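You operate a simulated robot arm through the tools that you are given. There is no shell and no other tool.

The job below is to be done with a simulated robot arm. You get a single attempt, and the scene is never put back.

Task
Sweep up the spilt flour and tip it into the grey caddy.
Fine: lid back on, brush and dustpan back. Set down upright: hand brush.

Only the result counts: the job must be done as asked and must still hold three seconds after the hand-in. Knocking over, shifting, dropping, spilling or breaking anything else fails it. Lids that push on must go on centred and level and be pressed home; caps that screw on are set level and turned clockwise until they are tight.

Robot
A 7-joint arm with a three-finger gripper, fixed in place. Base frame: the origin is on the floor under the middle of its stand, x ahead of it, y to its left, z up; the work surface is at about z = 0.92. Readings come in m, degrees, newtons and seconds.
With the tool pointing down near the work surface it reaches from about 0.14 to 0.88 m from the base axis. Its first joint turns from -166.0 to 166.0 degrees. Payload 2.94 kg.
The TCP is the grasp point between the finger pads, 0.03 m short of the fingertips. In the tool frame z runs along the fingers and y along their closing line. The gripper opens to 0.132 m; its body begins 0.107 m behind the TCP.
Orientation is told as [roll, pitch, yaw] about the base's x, y, z axes, in that order, counted from this pose: with the fingers straight down and closing along the base's y, the tool's x points along the base's -x, its y along +y and its z along -z.

Tools
- The arm moves only by the tool jog_arm. Its argument "deltas" is a list of rows, each a list of 7 numbers: the shift along the tool's x, y, z in mm, then the turn, a rotation vector about the tool's x, y, z in rad, then the finger opening in mm, from 0 to 132. In form: [[x, y, z, ax, ay, az, gripper], ...]. A call has 1 to 20 rows; each row shifts and turns the commanded pose from where the row before left it, along the tool's axes as they then stand. Rows are played at 5 a second. More than 0.05 m and 8.6 degrees between two rows, or a gripper value outside its range, and nothing of the call is played. A pose out of reach is approached as far as the arm can. The call stops where the force on the tool passes 70 N (or 10 N more than at its start, if that is more) or the arm is blocked; 0.2 s more then pass. Each finger travels about 0.0374 m/s and halts on what it meets, pressing with about 43 N; the grip force reading is that of the motor and also rises with nothing between the fingers. The clock runs only during rows and for 0.2 s after the last one: add rows that do not move to give the fingers time. It gives the time, the measured TCP pose, the force on the tool (base axes), the opening and the grip force at its end, in the units of the frame above (readings bear some noise), with the torque about the TCP (base axes, N m) and any sound that the robot's microphone picked up, and new pictures: "show" is both (left out), scene, wrist or none.
- Cameras (640 x 400 px; columns grow to the right, rows downward): "scene" is fixed at [0.0473, 0.4857, 1.6887]; the picture's right is [-0.60, -0.80, 0.00], its down [-0.46, 0.35, -0.82] and it looks along [0.65, -0.49, -0.58] (base axes); focal length 337 px, centre (320, 200). "wrist" rides on the gripper at [0.072, 0.003, -0.144] in the tool frame; the picture's right is [-0.04, 1.00, 0.00], its down [-0.88, -0.04, -0.48] and it looks along [-0.48, -0.02, 0.88] (tool axes); focal length 256 px, centre (320, 200). There is no depth. A picture from a camera that has moved, and an enlarged one, comes with that camera's place and axes in the base frame and with its lens. The place of the scene camera against the robot may be out by one fixed shift of up to 0.025 m in any direction.
- raise_lower(by): moves the trunk up (or, below 0, down) by that many m; the arm rides with it, the base frame stays. It gives what a move gives, with no picture.
- zoom(camera, box): a new picture of the part [left, top, right, bottom] of that camera's present view, enlarged. No time passes.
- sign_off(): hands the job in; it is judged then, once.

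Places have to be worked out from the pictures, the camera data and where the tool is seen. Open the gripper and draw the arm clear of the work before you hand the job in, unless the task says otherwise.

The tools are called as name(argument=value, ...) on one line, values as JSON. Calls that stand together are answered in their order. jog_arm: Moves the arm, as the interface text tells. Its arguments: {"type":"object","properties":{"deltas":{"type":"array"},"show":{"type":"string","enum":["both","scene","wrist","none"]}},"required":["deltas"]} The other tools are called the same way: raise_lower (by) moves the trunk up or down; zoom (camera, box) takes an enlarged picture of a part of a camera's view; sign_off () hands the job in.

At the start:

```text
clock: 0.0
ee_pos: [0.5533, -0.1368, 1.3736]
tcp_rot: [0.0, 0.0, 0.0]
wrist_force: [0.2, -0.1, -0.3]
torque: [-0.01, 0.01, 0.01]
grip_width: 0.132
grip_force: 0.0
trunk travel left (down, up): [-0.3, 0.24]
```

scene: 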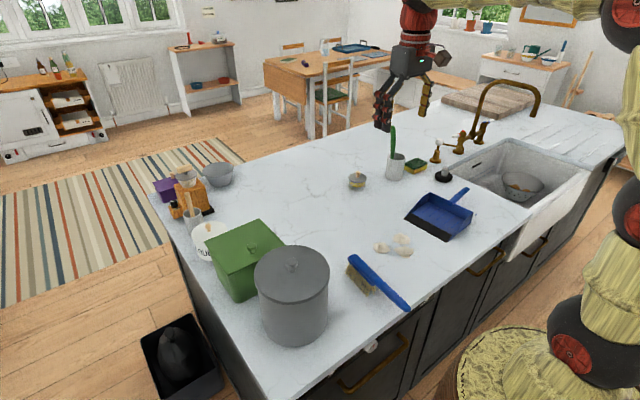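
wrist: 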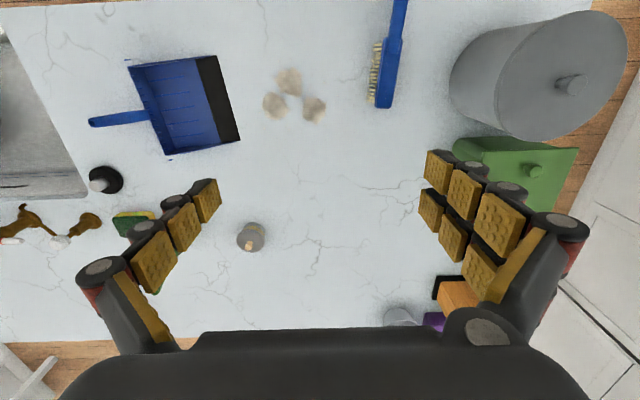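

I'll first look closely at the scene before moving anything: the flour piles, dustpan, brush and caddy.

zoom(camera="scene", box=[320, 160, 500, 320])

zoom(camera="scene", box=[140, 150, 360, 360])

zoom(camera="wrist", box=[80, 0, 360, 200])

zoom(camera="wrist", box=[340, 0, 640, 200])

```text
2.50 times, centred on (410, 240) of scene
camera zoom: at [0.0473, 0.4857, 1.6887], right [-0.6, -0.8, 0.0], down [-0.46, 0.35, -0.82], along [0.65, -0.49, -0.58], focal length 842 px, centre (95, 100)
```

zoom: 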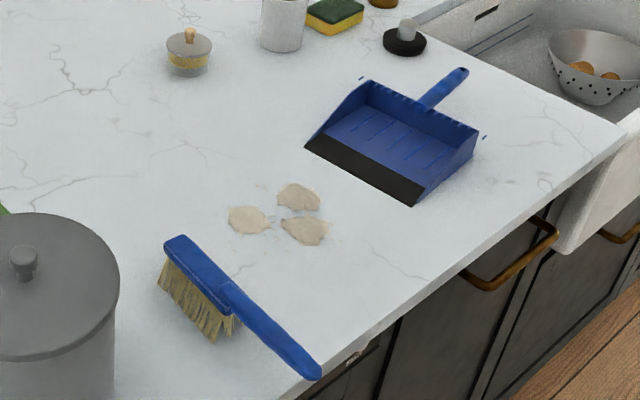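

```text
1.90 times, centred on (250, 255) of scene
camera zoom: at [0.0473, 0.4857, 1.6887], right [-0.6, -0.8, 0.0], down [-0.46, 0.35, -0.82], along [0.65, -0.49, -0.58], focal length 642 px, centre (453, 95)
```

zoom: 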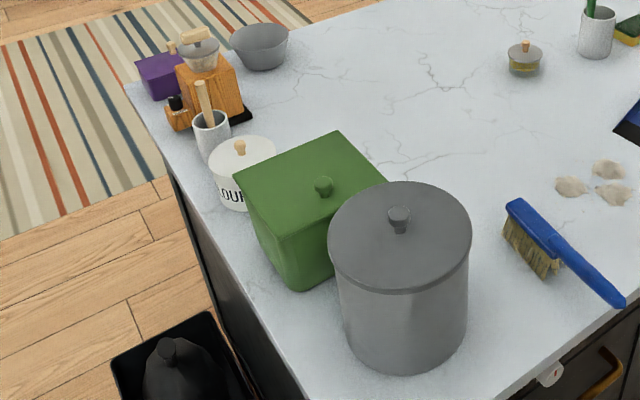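

```text
2.00 times, centred on (220, 100) of wrist
camera zoom: at [0.4816, -0.1346, 1.5171], right [0.04, 1.0, 0.0], down [0.88, -0.04, 0.48], along [0.48, -0.02, -0.88], focal length 512 px, centre (520, 400)
```

zoom: 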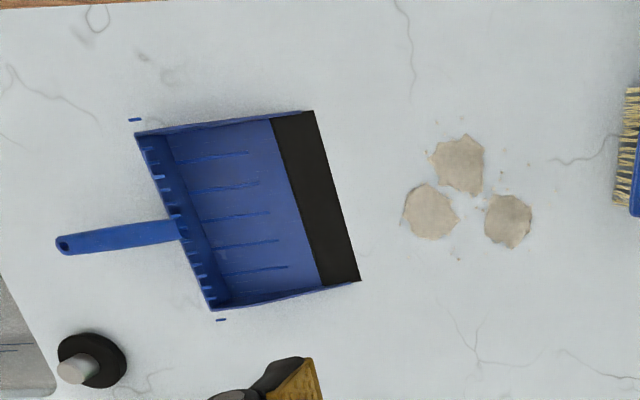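

```text
2.00 times, centred on (490, 100) of wrist
camera zoom: at [0.4816, -0.1346, 1.5171], right [0.04, 1.0, 0.0], down [0.88, -0.04, 0.48], along [0.48, -0.02, -0.88], focal length 512 px, centre (-20, 400)
```

zoom: 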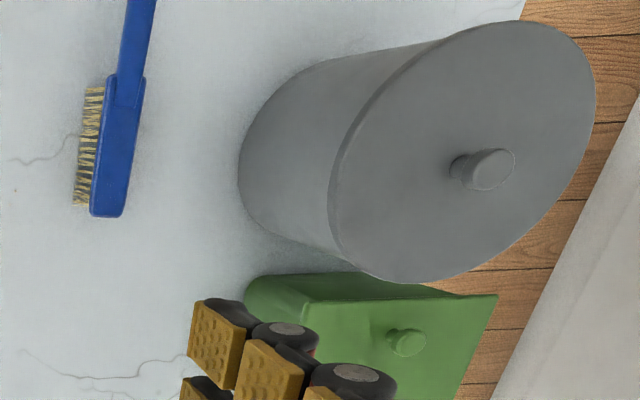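

The flour patches are at about (0.52,-0.20), (0.57,-0.24) and (0.58,-0.15). The dustpan lip faces them near y≈-0.335, the brush lies along x near y≈0, and the grey caddy's knob is around (0.525, 0.22, 1.12). I'll move above the caddy to look at the lid more closely.

jog_arm(deltas=[[3.5, 44.7, 8, 0, 0, 0, 132], [3.5, 44.7, 8, 0, 0, 0, 132], [3.5, 44.7, 8, 0, 0, 0, 132], [3.5, 44.7, 8, 0, 0, 0, 132], [3.5, 44.7, 8, 0, 0, 0, 132], [3.5, 44.7, 8, 0, 0, 0, 132], [3.5, 44.7, 8, 0, 0, 0, 132], [3.5, 44.7, 8, 0, 0, 0, 132], [0, 0, 0, 0, 0, 0, 132]], show="both")

```text
clock: 2.0
ee_pos: [0.5239, 0.2211, 1.3143]
tcp_rot: [0.1, -0.1, 0.1]
wrist_force: [-0.6, 0.6, 0.0]
torque: [0.04, 0.01, 0.0]
grip_width: 0.1323
grip_force: 0.1
trunk travel left (down, up): [-0.3, 0.24]
camera wrist: at [0.4519, 0.2228, 1.4576], right [0.04, 1.0, 0.0], down [0.88, -0.04, 0.48], along [0.48, -0.02, -0.88], focal length 256 px, centre (320, 200)
```

scene: 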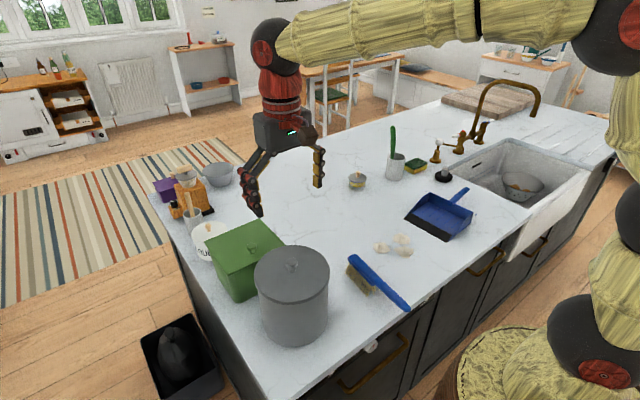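
wrist: 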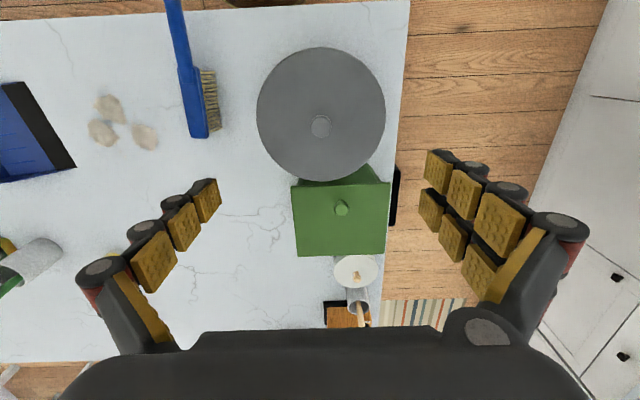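

The knob sits near (0.525, 0.220, 1.125). I'll zoom in on the lid, and on the flour, brush and dustpan from this angle, to get their shapes.

zoom(camera="wrist", box=[240, 30, 400, 200])

zoom(camera="wrist", box=[0, 0, 240, 190])

zoom(camera="scene", box=[230, 230, 350, 350])

```text
2.35 times, centred on (320, 115) of wrist
camera zoom: at [0.4519, 0.2228, 1.4576], right [0.04, 1.0, 0.0], down [0.88, -0.04, 0.48], along [0.48, -0.02, -0.88], focal length 602 px, centre (320, 400)
```

zoom: 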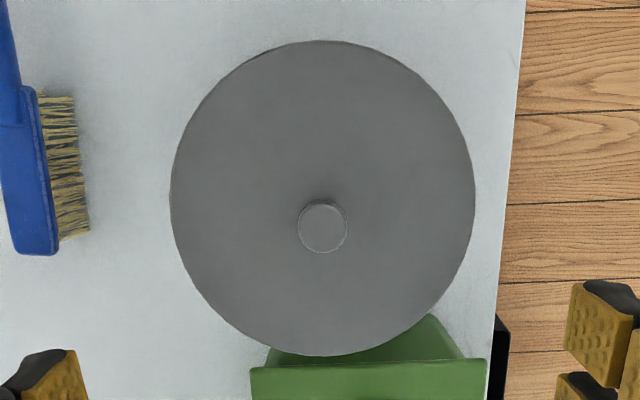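

```text
2.11 times, centred on (120, 95) of wrist
camera zoom: at [0.4519, 0.2228, 1.4576], right [0.04, 1.0, 0.0], down [0.88, -0.04, 0.48], along [0.48, -0.02, -0.88], focal length 539 px, centre (741, 421)
```

zoom: 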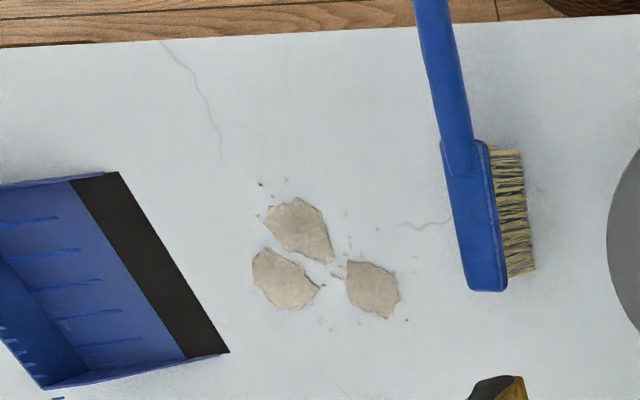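

```text
3.33 times, centred on (290, 290) of scene
camera zoom: at [0.0473, 0.4857, 1.6887], right [-0.6, -0.8, 0.0], down [-0.46, 0.35, -0.82], along [0.65, -0.49, -0.58], focal length 1123 px, centre (420, -100)
```

zoom: 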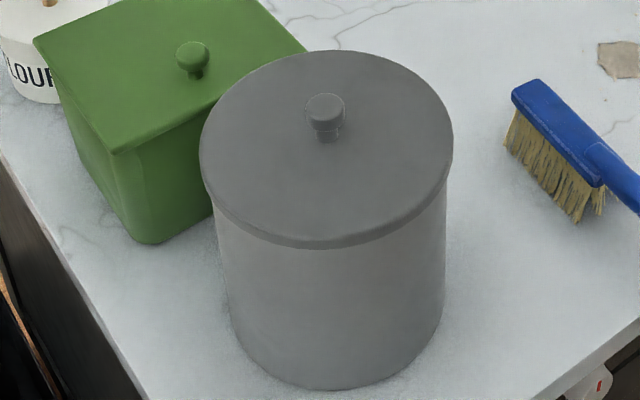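

The lid looks about 0.175 m across, with its top near z≈1.097 and the knob top near 1.125. I'll descend above the knob to about z=1.18 and check the alignment.

jog_arm(deltas=[[-0.5, 0, 34, 0, 0, 0, 110], [-0.5, 0, 34, 0, 0, 0, 90], [-0.5, 0, 34, 0, 0, 0, 80], [-0.5, 0, 34, 0, 0, 0, 70], [0, 0, 0, 0, 0, 0, 70], [0, 0, 0, 0, 0, 0, 70]], show="both")

```text
clock: 3.4
ee_pos: [0.5274, 0.2183, 1.1728]
tcp_rot: [0.0, 0.0, 0.0]
wrist_force: [-0.2, 0.4, -0.5]
torque: [-0.02, -0.04, -0.01]
grip_width: 0.0699
grip_force: 0.0
trunk travel left (down, up): [-0.3, 0.24]
camera wrist: at [0.4556, 0.2213, 1.316], right [0.04, 1.0, 0.0], down [0.88, -0.04, 0.48], along [0.48, -0.02, -0.88], focal length 256 px, centre (320, 200)
```

scene: 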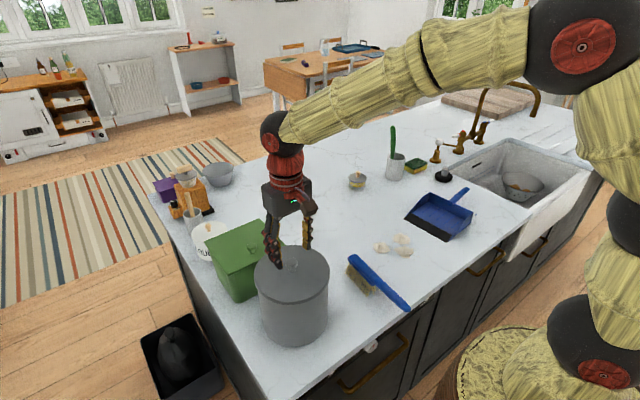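
wrist: 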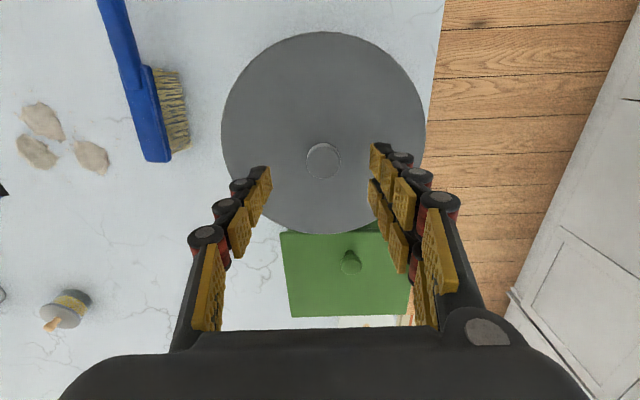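

The knob top appears at about (0.524, 0.221) and the TCP is almost directly over it. I'll nudge a little and lower so the fingertips go beside the knob, staying just above the lid.

jog_arm(deltas=[[1, 1, 10, 0, 0, 0, 70], [1, 0, 10, 0, 0, 0, 70], [0, 0, 10, 0, 0, 0, 70], [0, 0, 7, 0, 0, 0, 70], [0, 0, 0, 0, 0, 0, 70]], show="both")

```text
clock: 4.6
ee_pos: [0.5259, 0.2201, 1.1364]
tcp_rot: [0.0, -0.1, 0.0]
wrist_force: [-0.4, -0.1, 0.6]
torque: [-0.01, -0.03, 0.01]
grip_width: 0.0697
grip_force: 0.0
trunk travel left (down, up): [-0.3, 0.24]
camera wrist: at [0.4537, 0.2231, 1.2792], right [0.04, 1.0, 0.0], down [0.88, -0.04, 0.48], along [0.48, -0.02, -0.88], focal length 256 px, centre (320, 200)
```

scene: 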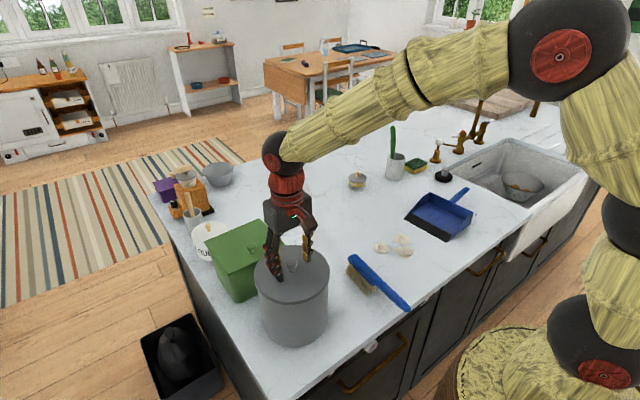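
wrist: 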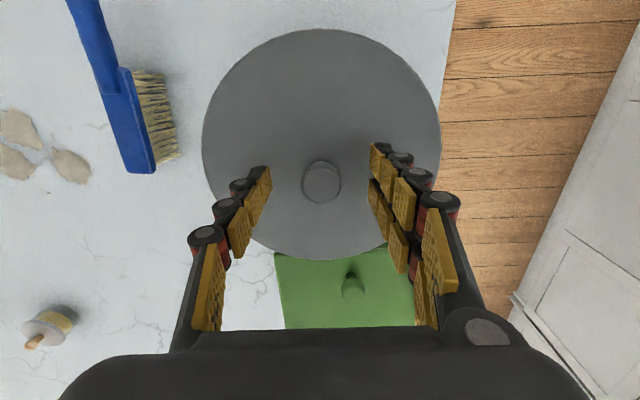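

zoom(camera="wrist", box=[220, 100, 420, 260])

zoom(camera="scene", box=[230, 200, 350, 300])

```text
2.50 times, centred on (320, 180) of wrist
camera zoom: at [0.4537, 0.2231, 1.2792], right [0.04, 1.0, 0.0], down [0.88, -0.04, 0.48], along [0.48, -0.02, -0.88], focal length 640 px, centre (320, 250)
```

zoom: 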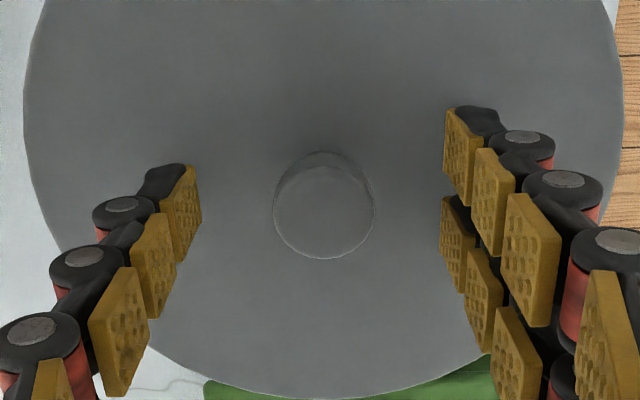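

```text
4.00 times, centred on (290, 250) of scene
camera zoom: at [0.0473, 0.4857, 1.6887], right [-0.6, -0.8, 0.0], down [-0.46, 0.35, -0.82], along [0.65, -0.49, -0.58], focal length 1348 px, centre (440, 0)
```

zoom: 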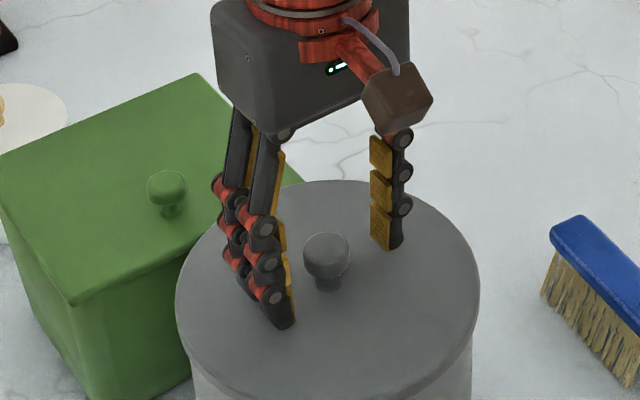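

The fingers straddle the knob with a small gap above the lid. I'll close onto the knob.

jog_arm(deltas=[[0, 0, 0, 0, 0, 0, 40], [0, 0, 0, 0, 0, 0, 20], [0, 0, 0, 0, 0, 0, 0], [0, 0, 0, 0, 0, 0, 0], [0, 0, 0, 0, 0, 0, 0], [0, 0, 0, 0, 0, 0, 0]], show="both")

```text
clock: 6.0
ee_pos: [0.526, 0.2199, 1.1365]
tcp_rot: [0.1, 0.1, -0.1]
wrist_force: [0.7, 0.9, 0.1]
torque: [0.05, -0.03, 0.02]
grip_width: 0.0237
grip_force: 38.8
trunk travel left (down, up): [-0.3, 0.24]
heard: snap
camera wrist: at [0.4538, 0.2231, 1.2791], right [0.04, 1.0, 0.0], down [0.88, -0.04, 0.48], along [0.47, -0.02, -0.88], focal length 256 px, centre (320, 200)
```

scene: 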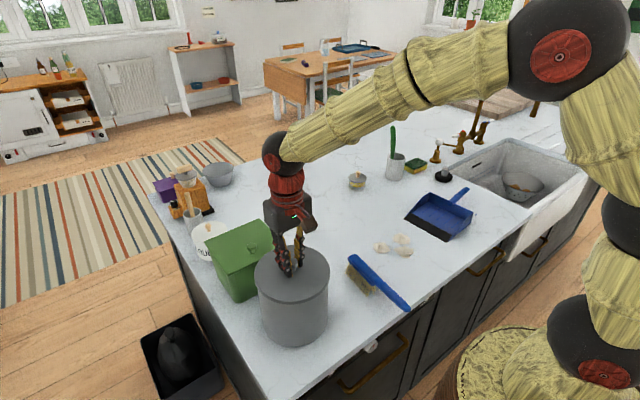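
wrist: 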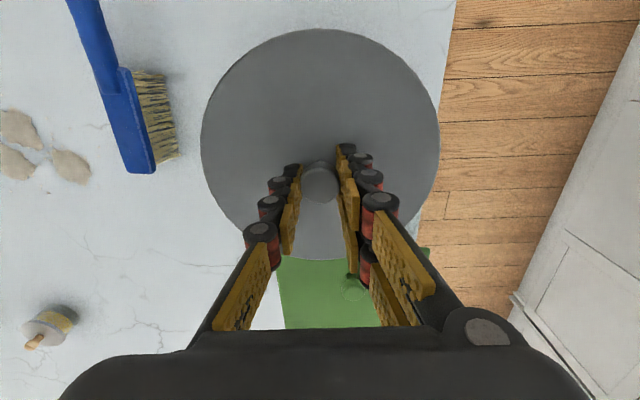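

It gripped at about 24 mm, and I heard a snap. I'll check what moved.

zoom(camera="scene", box=[230, 220, 350, 350])

zoom(camera="wrist", box=[180, 20, 460, 280])

```text
3.08 times, centred on (290, 285) of scene
camera zoom: at [0.0473, 0.4857, 1.6887], right [-0.6, -0.8, 0.0], down [-0.46, 0.35, -0.82], along [0.65, -0.49, -0.58], focal length 1037 px, centre (412, -62)
```

zoom: 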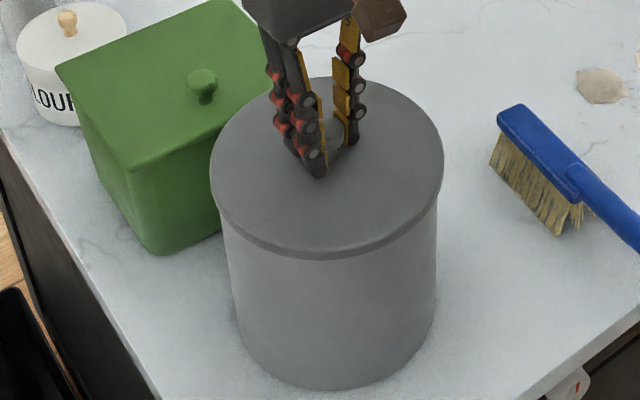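

```text
1.54 times, centred on (320, 150) of wrist
camera zoom: at [0.4538, 0.2231, 1.2791], right [0.04, 1.0, 0.0], down [0.88, -0.04, 0.48], along [0.47, -0.02, -0.88], focal length 394 px, centre (320, 277)
```

zoom: 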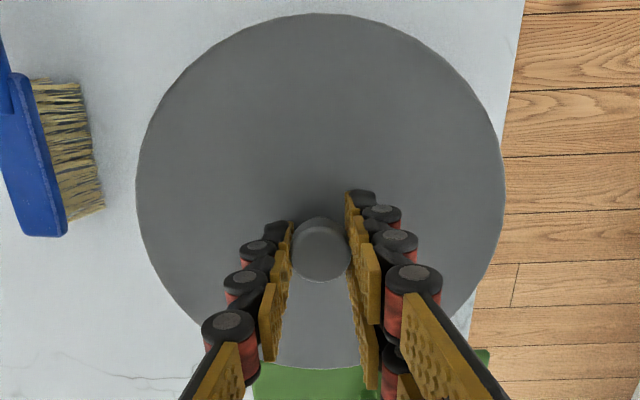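

The grip on the knob looks good. I'll lift slowly straight up, watching the force.

jog_arm(deltas=[[0, 0, -4, 0, 0, 0, 0], [0, 0, -4, 0, 0, 0, 0], [0, 0, -4, 0, 0, 0, 0], [0, 0, -4, 0, 0, 0, 0], [0, 0, -4, 0, 0, 0, 0], [0, 0, 0, 0, 0, 0, 0]], show="both")

```text
clock: 7.4
ee_pos: [0.524, 0.2207, 1.1565]
tcp_rot: [0.0, 0.0, 0.0]
wrist_force: [1.2, -0.3, -0.9]
torque: [0.05, 0.02, 0.01]
grip_width: 0.0228
grip_force: 42.6
trunk travel left (down, up): [-0.3, 0.24]
camera wrist: at [0.4537, 0.2247, 1.2998], right [0.04, 1.0, 0.0], down [0.88, -0.04, 0.48], along [0.48, -0.02, -0.88], focal length 256 px, centre (320, 200)
```

scene: 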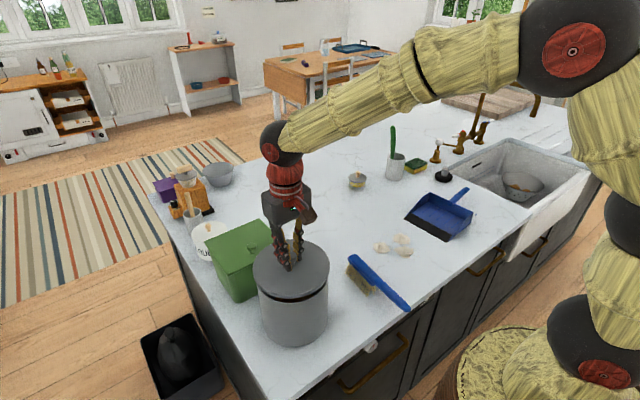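
wrist: 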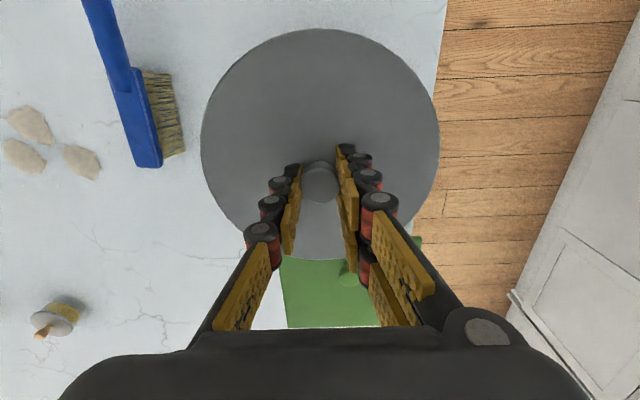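

The lid came off cleanly. I'll lift it clear and carry it over the open counter around (0.72, 0.0).

jog_arm(deltas=[[0, 0, -30, 0, 0, 0, 0], [0, 0, -30, 0, 0, 0, 0], [0, 0, -20, 0, 0, 0, 0], [-28, -31.5, 0, 0, 0, 0, 0], [-28, -31.5, 0, 0, 0, 0, 0], [-28, -31.5, 0, 0, 0, 0, 0], [-28, -31.5, 0, 0, 0, 0, 0], [-28, -31.5, 0, 0, 0, 0, 0], [-28, -31.5, 0, 0, 0, 0, 0], [-28, -31.5, 0, 0, 0, 0, 0], [0, 0, 35, 0, 0, 0, 0], [0, 0, 35, 0, 0, 0, 0], [0, 0, 35, 0, 0, 0, 0], [0, 0, 35, 0, 0, 0, 0], [0, 0, 35, 0, 0, 0, 0], [0, 0, 25, 0, 0, 0, 0], [0, 0, 0, 0, 0, 0, 0]], show="both")

```text
clock: 11.0
ee_pos: [0.7221, -0.0013, 1.0359]
tcp_rot: [0.0, -0.1, 0.0]
wrist_force: [0.3, 0.6, -0.6]
torque: [0.02, -0.03, -0.01]
grip_width: 0.0231
grip_force: 42.8
trunk travel left (down, up): [-0.3, 0.24]
camera wrist: at [0.651, 0.0024, 1.1797], right [0.04, 1.0, 0.0], down [0.88, -0.04, 0.48], along [0.47, -0.02, -0.88], focal length 256 px, centre (320, 200)
```

scene: 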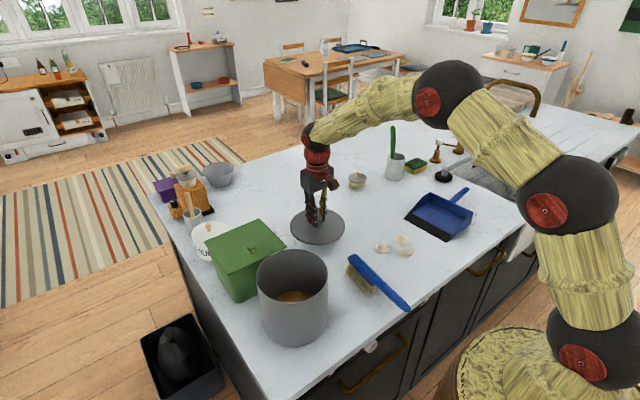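
wrist: 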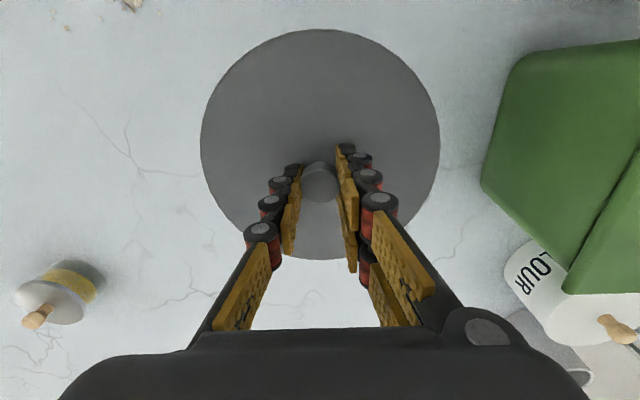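

The lid is over clear counter. I'll lower it gently, expecting contact near TCP z≈0.975.

jog_arm(deltas=[[0, 0, 15, 0, 0, 0, 0], [0, 0, 15, 0, 0, 0, 0], [0, 0, 10, 0, 0, 0, 0], [0, 0, 5, 0, 0, 0, 0], [0, 0, 3, 0, 0, 0, 0], [0, 0, 0, 0, 0, 0, 0]], show="scene")

zoom(camera="scene", box=[270, 170, 370, 270])

```text
clock: 12.4
ee_pos: [0.7228, 0.0005, 0.9888]
tcp_rot: [0.1, -0.1, 0.1]
wrist_force: [0.1, 0.2, -0.1]
torque: [-0.02, 0.0, -0.03]
grip_width: 0.023
grip_force: 43.1
trunk travel left (down, up): [-0.3, 0.24]
```

scene: 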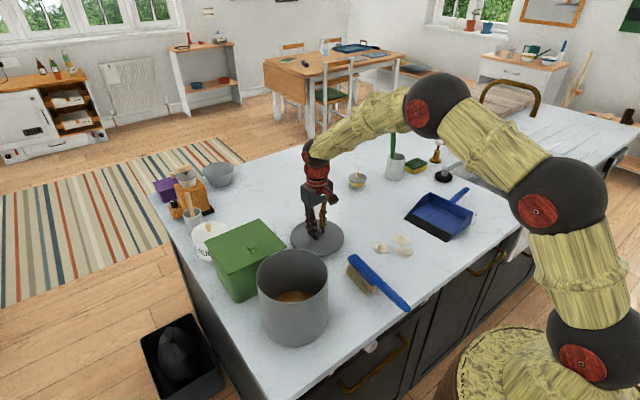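

```text
4.00 times, centred on (320, 220) of scene
camera zoom: at [0.0473, 0.4857, 1.6887], right [-0.6, -0.8, 0.0], down [-0.46, 0.35, -0.82], along [0.65, -0.49, -0.58], focal length 1348 px, centre (320, 120)
```

zoom: 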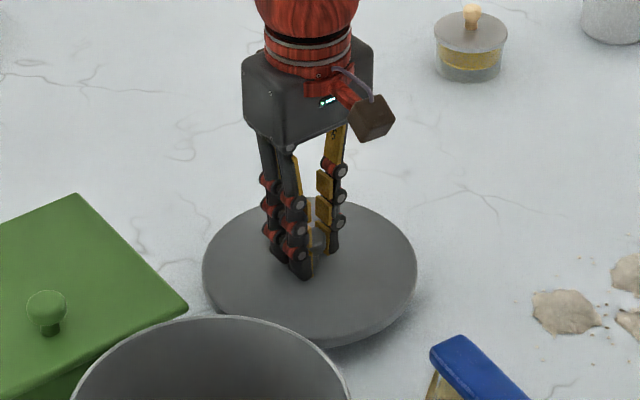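

There is still a small gap under the lid, so I'll continue down in 2 mm steps.

jog_arm(deltas=[[0, 0, 2, 0, 0, 0, 0], [0, 0, 2, 0, 0, 0, 0], [0, 0, 2, 0, 0, 0, 0], [0, 0, 2, 0, 0, 0, 0], [0, 0, 0, 0, 0, 0, 0]], show="none")

zoom(camera="scene", box=[270, 170, 370, 270])

```text
clock: 13.6
ee_pos: [0.722, 0.0014, 0.9809]
tcp_rot: [0.0, 0.1, 0.1]
wrist_force: [-0.1, 0.0, 0.0]
torque: [0.02, 0.01, 0.0]
grip_width: 0.0227
grip_force: 43.4
trunk travel left (down, up): [-0.3, 0.24]
```

```text
4.00 times, centred on (320, 220) of scene
camera zoom: at [0.0473, 0.4857, 1.6887], right [-0.6, -0.8, 0.0], down [-0.46, 0.35, -0.82], along [0.65, -0.49, -0.58], focal length 1348 px, centre (320, 120)
```

zoom: 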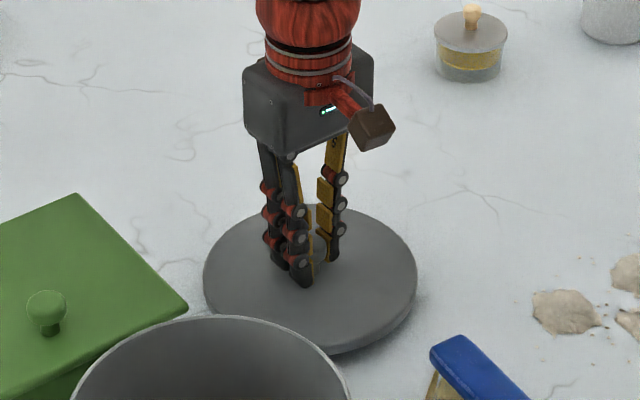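

jog_arm(deltas=[[0, 0, 2, 0, 0, 0, 0], [0, 0, 2, 0, 0, 0, 0], [0, 0, 0, 0, 0, 0, 0]], show="none")

zoom(camera="scene", box=[270, 170, 370, 270])

```text
clock: 14.4
ee_pos: [0.7218, 0.0008, 0.9763]
tcp_rot: [0.0, 0.0, 0.0]
wrist_force: [0.1, 1.1, 0.0]
torque: [-0.01, 0.01, 0.0]
grip_width: 0.0231
grip_force: 43.3
trunk travel left (down, up): [-0.3, 0.24]
```

```text
4.00 times, centred on (320, 220) of scene
camera zoom: at [0.0473, 0.4857, 1.6887], right [-0.6, -0.8, 0.0], down [-0.46, 0.35, -0.82], along [0.65, -0.49, -0.58], focal length 1348 px, centre (320, 120)
```

zoom: 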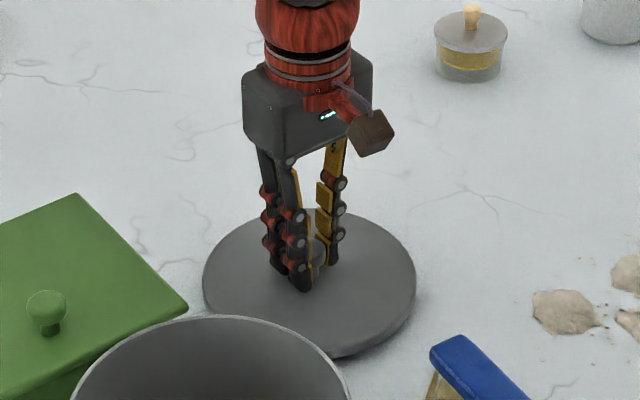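

The lid is nearly touching but the force hasn't changed yet. I'll continue in 1.5 mm steps.

jog_arm(deltas=[[0, 0, 1.5, 0, 0, 0, 0], [0, 0, 1.5, 0, 0, 0, 0], [0, 0, 0, 0, 0, 0, 0]], show="none")

```text
clock: 15.2
ee_pos: [0.7227, 0.0018, 0.9743]
tcp_rot: [0.1, 0.0, 0.0]
wrist_force: [-0.5, -0.2, -0.5]
torque: [-0.01, -0.01, 0.01]
grip_width: 0.0229
grip_force: 42.7
trunk travel left (down, up): [-0.3, 0.24]
```

jog_arm(deltas=[[0, 0, 1.5, 0, 0, 0, 0], [0, 0, 1.5, 0, 0, 0, 0], [0, 0, 0, 0, 0, 0, 0]], show="none")

zoom(camera="scene", box=[280, 200, 360, 270])

```text
clock: 16.0
ee_pos: [0.7217, 0.0021, 0.972]
tcp_rot: [0.0, 0.1, -0.1]
wrist_force: [-0.5, 0.7, -1.3]
torque: [0.01, -0.03, 0.03]
grip_width: 0.0228
grip_force: 43.1
trunk travel left (down, up): [-0.3, 0.24]
```

```text
5.71 times, centred on (320, 235) of scene
camera zoom: at [0.0473, 0.4857, 1.6887], right [-0.6, -0.8, 0.0], down [-0.46, 0.35, -0.82], along [0.65, -0.49, -0.58], focal length 1925 px, centre (320, 0)
```

zoom: 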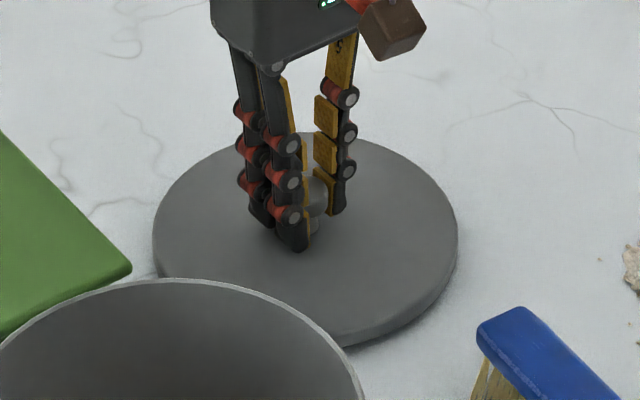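

jog_arm(deltas=[[0, 0, 1, 0, 0, 0, 0], [0, 0, 1, 0, 0, 0, 0], [0, 0, 0, 0, 0, 0, 0]], show="none")

```text
clock: 16.8
ee_pos: [0.7224, 0.001, 0.97]
tcp_rot: [-0.1, 0.0, 0.0]
wrist_force: [1.1, 0.0, 0.1]
torque: [-0.01, 0.02, 0.0]
grip_width: 0.023
grip_force: 43.0
trunk travel left (down, up): [-0.3, 0.24]
```

No contact yet at 0.970, so I'll keep stepping down.

jog_arm(deltas=[[0, 0, 1, 0, 0, 0, 0], [0, 0, 1, 0, 0, 0, 0], [0, 0, 1, 0, 0, 0, 0], [0, 0, 0, 0, 0, 0, 0]], show="none")

zoom(camera="scene", box=[280, 200, 360, 270])

```text
clock: 17.8
ee_pos: [0.7228, 0.0016, 0.9661]
tcp_rot: [0.0, 0.0, 0.0]
wrist_force: [-0.2, -0.1, -0.1]
torque: [-0.02, -0.04, -0.03]
grip_width: 0.0229
grip_force: 43.1
trunk travel left (down, up): [-0.3, 0.24]
```

```text
5.71 times, centred on (320, 235) of scene
camera zoom: at [0.0473, 0.4857, 1.6887], right [-0.6, -0.8, 0.0], down [-0.46, 0.35, -0.82], along [0.65, -0.49, -0.58], focal length 1925 px, centre (320, 0)
```

zoom: 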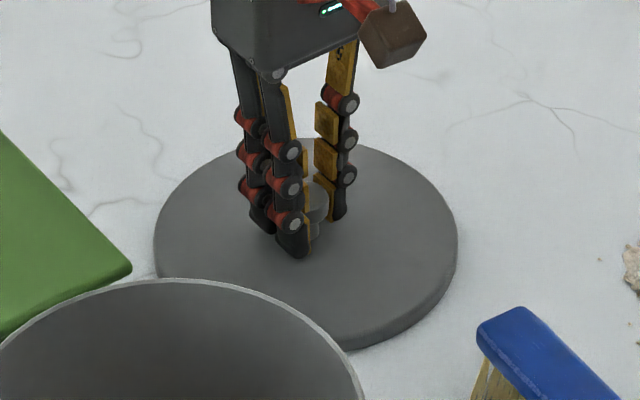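

jog_arm(deltas=[[0, 0, 1, 0, 0, 0, 0], [0, 0, 1, 0, 0, 0, 0], [0, 0, 0, 0, 0, 0, 0]], show="none")

zoom(camera="scene", box=[280, 200, 360, 270])

```text
clock: 18.6
ee_pos: [0.7228, 0.0004, 0.9654]
tcp_rot: [0.0, -0.1, 0.1]
wrist_force: [1.9, -0.2, 5.2]
torque: [0.0, -0.07, -0.05]
grip_width: 0.0229
grip_force: 42.7
trunk travel left (down, up): [-0.3, 0.24]
```

```text
5.71 times, centred on (320, 235) of scene
camera zoom: at [0.0473, 0.4857, 1.6887], right [-0.6, -0.8, 0.0], down [-0.46, 0.35, -0.82], along [0.65, -0.49, -0.58], focal length 1925 px, centre (320, 0)
```

zoom: 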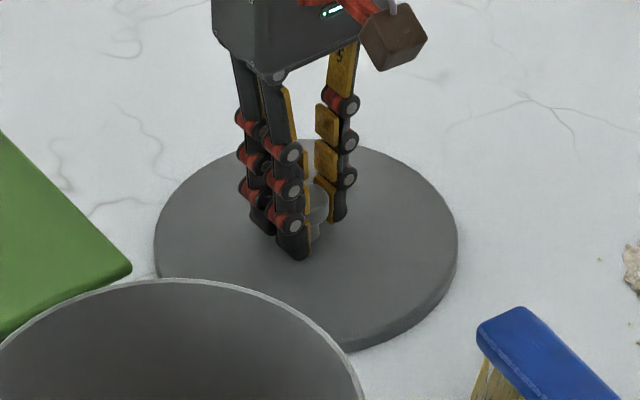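

Contact is clear at TCP z≈0.9655, with 5 N. I'll release and lift away.

jog_arm(deltas=[[0, 0, -0.5, 0, 0, 0, 10], [0, 0, 0, 0, 0, 0, 25], [0, 0, 0, 0, 0, 0, 40], [0, 0, 0, 0, 0, 0, 60], [0, 0, 0, 0, 0, 0, 70], [0, 0, 0, 0, 0, 0, 70], [0, 0, -20, 0, 0, 0, 70], [0, 0, -40, 0, 0, 0, 70], [0, 0, -40, 0, 0, 0, 70], [0, 0, -40, 0, 0, 0, 70], [0, 0, 0, 0, 0, 0, 70]], show="both")

```text
clock: 21.0
ee_pos: [0.7203, 0.0051, 1.1023]
tcp_rot: [0.0, 0.1, 0.1]
wrist_force: [-0.4, -0.6, -0.3]
torque: [-0.01, 0.03, -0.02]
grip_width: 0.0701
grip_force: 0.0
trunk travel left (down, up): [-0.3, 0.24]
camera wrist: at [0.6487, 0.0073, 1.2461], right [0.04, 1.0, 0.0], down [0.88, -0.04, 0.47], along [0.47, -0.02, -0.88], focal length 256 px, centre (320, 200)
```

scene: 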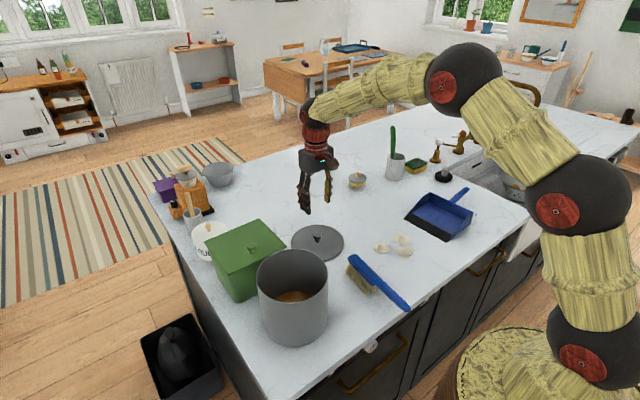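
wrist: 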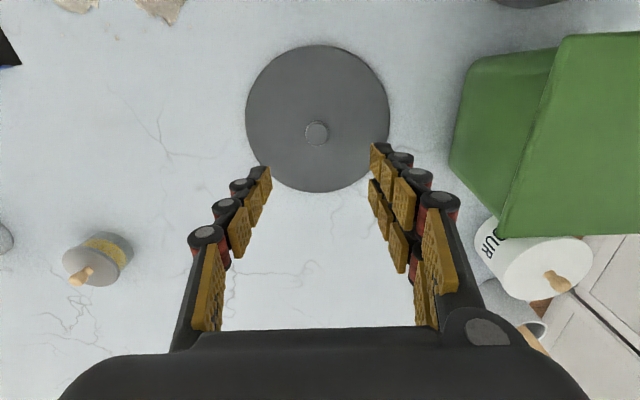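

The lid is on the counter. Next I'll move over the brush handle and look at it from closer.

jog_arm(deltas=[[30, 0, -10, 0, 0, 0, 70], [40, 0, 0, 0, 0, 0, 80], [40, 0, 0, 0, 0, 0, 80], [40, 0, 0, 0, 0, 0, 80], [40, 0, 0, 0, 0, 0, 80], [40, 0, 0, 0, 0, 0, 80], [40, 0, 0, 0, 0, 0, 80], [30, 0, 0, 0, 0, 0, 80], [0, 0, 0, 0, 0, 0, 80], [0, 0, 0, 0, 0, 0, 80], [0, 0, 0, 0, 0, 0, 80]], show="both")

zoom(camera="wrist", box=[220, 0, 420, 200])

```text
clock: 23.4
ee_pos: [0.4204, 0.0043, 1.1157]
tcp_rot: [0.1, 0.0, -0.1]
wrist_force: [0.4, -0.3, 0.0]
torque: [-0.01, 0.02, -0.02]
grip_width: 0.0797
grip_force: 0.1
trunk travel left (down, up): [-0.3, 0.24]
camera wrist: at [0.3491, 0.0059, 1.2591], right [0.04, 1.0, 0.0], down [0.88, -0.04, 0.48], along [0.48, -0.02, -0.88], focal length 256 px, centre (320, 200)
```

scene: 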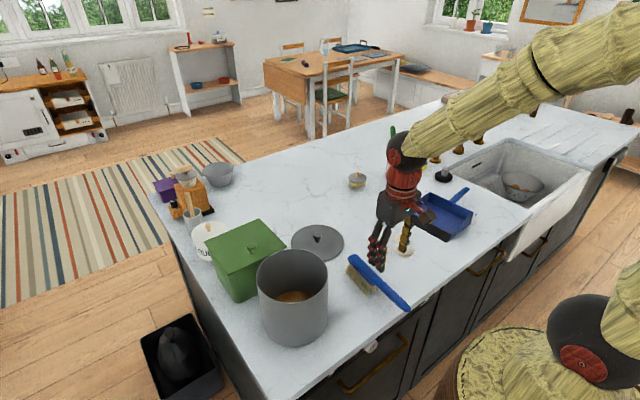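
wrist: 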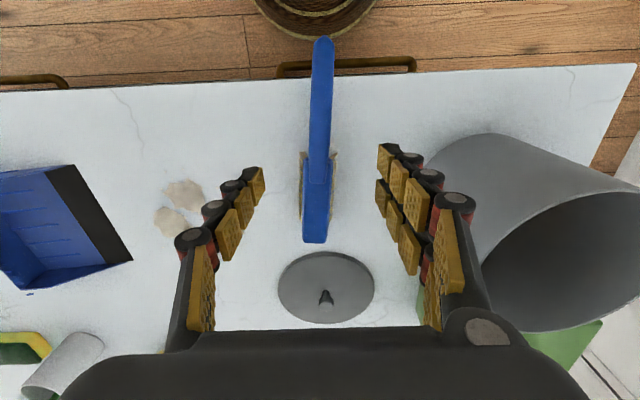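

```text
2.00 times, centred on (320, 100) of wrist
camera zoom: at [0.3491, 0.0059, 1.2591], right [0.04, 1.0, 0.0], down [0.88, -0.04, 0.48], along [0.48, -0.02, -0.88], focal length 512 px, centre (320, 400)
```

zoom: 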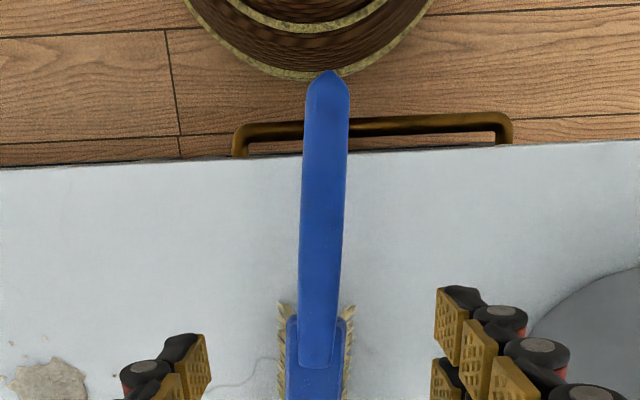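

The handle runs from about x=0.33 to 0.457 near y≈0.003, angled about 4.5°. I'll align with it, then descend to about z=0.985 over x≈0.412 and check before closing.

jog_arm(deltas=[[9, 2, 0, 0, 0, 0, 80], [0, 0, 0, 0, 0, 0.075, 80], [0, 0, 35, 0, 0, 0, 80], [0, 0, 35, 0, 0, 0, 80], [0, 0, 35, 0, 0, 0, 80], [0, 0, 25, 0, 0, 0, 80], [0, 0, 0, 0, 0, 0, 80], [0, 0, 0, 0, 0, 0, 80]], show="both")

zoom(camera="wrist", box=[220, 80, 420, 260])

zoom(camera="scene", box=[330, 200, 450, 320])

```text
clock: 25.2
ee_pos: [0.4124, 0.004, 0.9844]
tcp_rot: [0.0, 0.0, -4.4]
wrist_force: [0.2, -0.7, 0.0]
torque: [0.01, 0.03, 0.02]
grip_width: 0.08
grip_force: 0.0
trunk travel left (down, up): [-0.3, 0.24]
camera wrist: at [0.3413, 0.0126, 1.1279], right [0.12, 0.99, 0.0], down [0.87, -0.1, 0.48], along [0.47, -0.06, -0.88], focal length 256 px, centre (320, 200)
```

scene: 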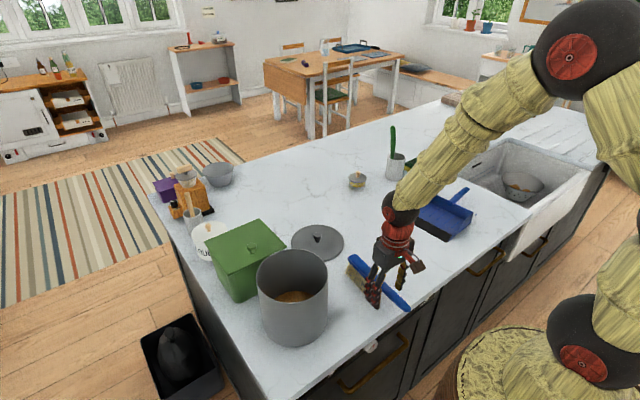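
wrist: 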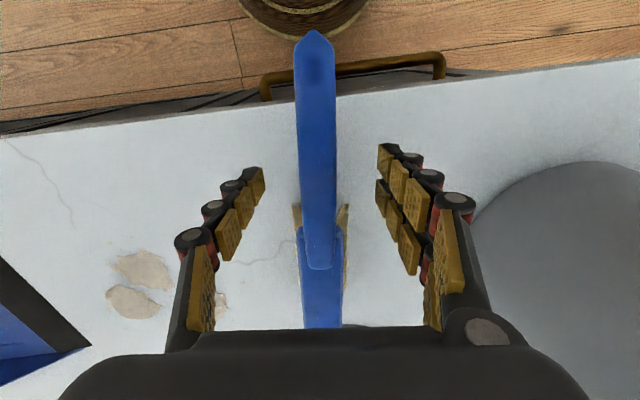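

```text
2.22 times, centred on (320, 170) of wrist
camera zoom: at [0.3413, 0.0126, 1.1279], right [0.12, 0.99, 0.0], down [0.87, -0.1, 0.48], along [0.47, -0.06, -0.88], focal length 569 px, centre (320, 267)
```

zoom: 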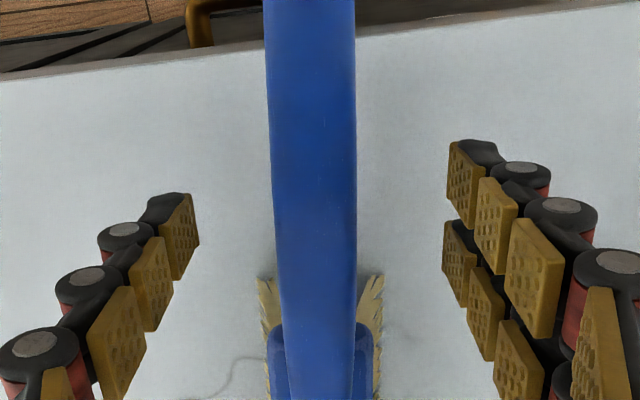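

```text
3.33 times, centred on (390, 260) of scene
camera zoom: at [0.0473, 0.4857, 1.6887], right [-0.6, -0.8, 0.0], down [-0.46, 0.35, -0.82], along [0.65, -0.49, -0.58], focal length 1123 px, centre (87, 0)
```

zoom: 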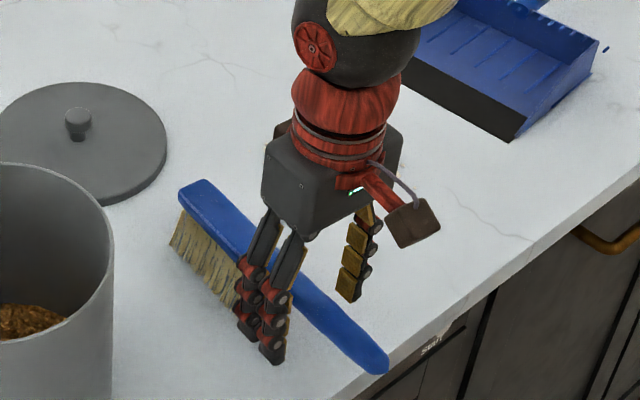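

The handle is centred between the fingers at roughly z≈0.975–0.985. I'll lower 8 mm more and close on it.

jog_arm(deltas=[[0, 0, 8, 0, 0, 0, 80], [0, 0, 0, 0, 0, 0, 60], [0, 0, 0, 0, 0, 0, 40], [0, 0, 0, 0, 0, 0, 0], [0, 0, 0, 0, 0, 0, 0], [0, 0, 0, 0, 0, 0, 0], [0, 0, 0, 0, 0, 0, 0], [0, 0, 0, 0, 0, 0, 0]], show="both")

zoom(camera="wrist", box=[220, 80, 420, 260])

zoom(camera="scene", box=[330, 200, 450, 320])

```text
clock: 27.0
ee_pos: [0.4138, 0.0041, 0.9766]
tcp_rot: [0.0, 0.0, -4.3]
wrist_force: [-0.5, -0.2, -0.3]
torque: [0.02, 0.0, -0.04]
grip_width: 0.0206
grip_force: 40.6
trunk travel left (down, up): [-0.3, 0.24]
camera wrist: at [0.3416, 0.012, 1.1199], right [0.12, 0.99, 0.0], down [0.87, -0.1, 0.48], along [0.47, -0.06, -0.88], focal length 256 px, centre (320, 200)
```

scene: 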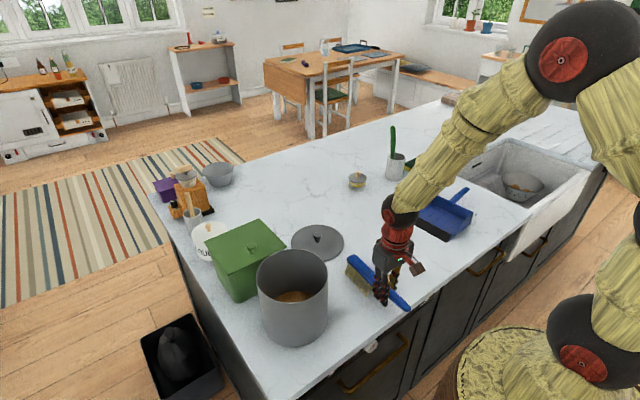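
wrist: 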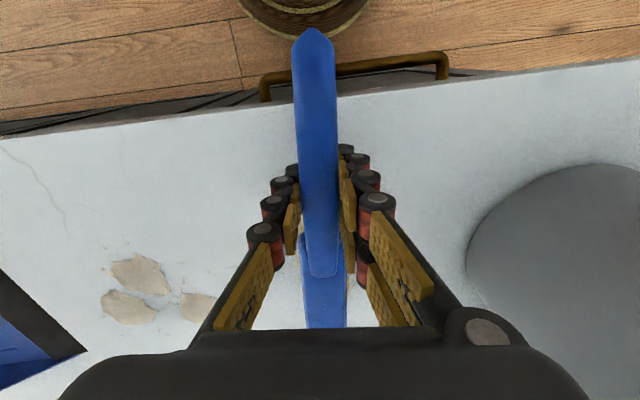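

```text
2.22 times, centred on (320, 170) of wrist
camera zoom: at [0.3416, 0.012, 1.1199], right [0.12, 0.99, 0.0], down [0.87, -0.1, 0.48], along [0.47, -0.06, -0.88], focal length 569 px, centre (320, 267)
```

zoom: 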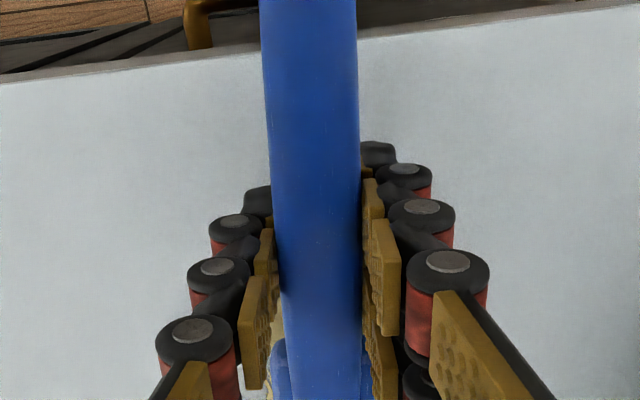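

```text
3.33 times, centred on (390, 260) of scene
camera zoom: at [0.0473, 0.4857, 1.6887], right [-0.6, -0.8, 0.0], down [-0.46, 0.35, -0.82], along [0.65, -0.49, -0.58], focal length 1123 px, centre (87, 0)
```

zoom: 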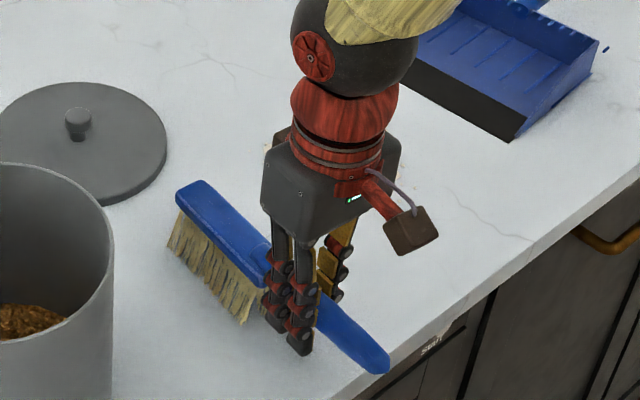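

The handle is gripped (20.6 mm); the brush's home pose is TCP ≈ (0.4123, 0.0035, 0.976), yaw -4.3°. I'll lift a little and check that it stays level.

jog_arm(deltas=[[0, 0, -10, 0, 0, 0, 0], [0, 0, -20, 0, 0, 0, 0], [0, 0, -20, 0, 0, 0, 0], [0, 0, 0, 0, 0, 0, 0], [0, 0, 0, 0, 0, 0, 0]], show="both")

zoom(camera="scene", box=[330, 180, 450, 300])

```text
clock: 28.2
ee_pos: [0.4171, 0.0034, 1.0256]
tcp_rot: [0.0, 0.1, -4.2]
wrist_force: [0.1, 1.1, -2.7]
torque: [-0.01, 0.18, 0.0]
grip_width: 0.0204
grip_force: 43.1
trunk travel left (down, up): [-0.3, 0.24]
camera wrist: at [0.3443, 0.0112, 1.1691], right [0.12, 0.99, 0.0], down [0.87, -0.1, 0.48], along [0.47, -0.06, -0.88], focal length 256 px, centre (320, 200)
```

scene: 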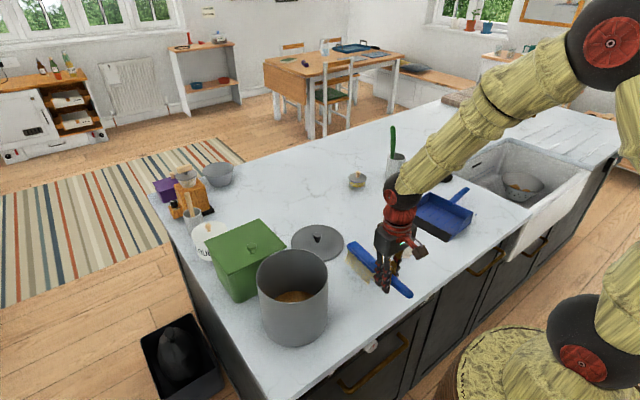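
wrist: 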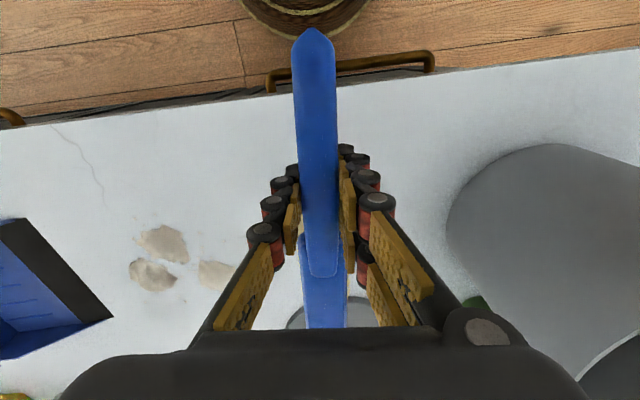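

```text
3.33 times, centred on (390, 240) of scene
camera zoom: at [0.0473, 0.4857, 1.6887], right [-0.6, -0.8, 0.0], down [-0.46, 0.35, -0.82], along [0.65, -0.49, -0.58], focal length 1123 px, centre (87, 67)
```

zoom: 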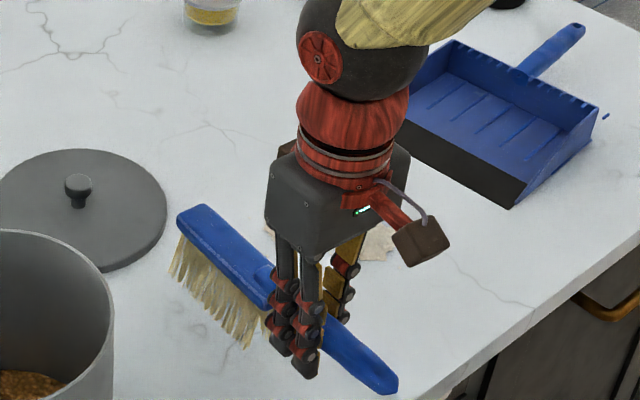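

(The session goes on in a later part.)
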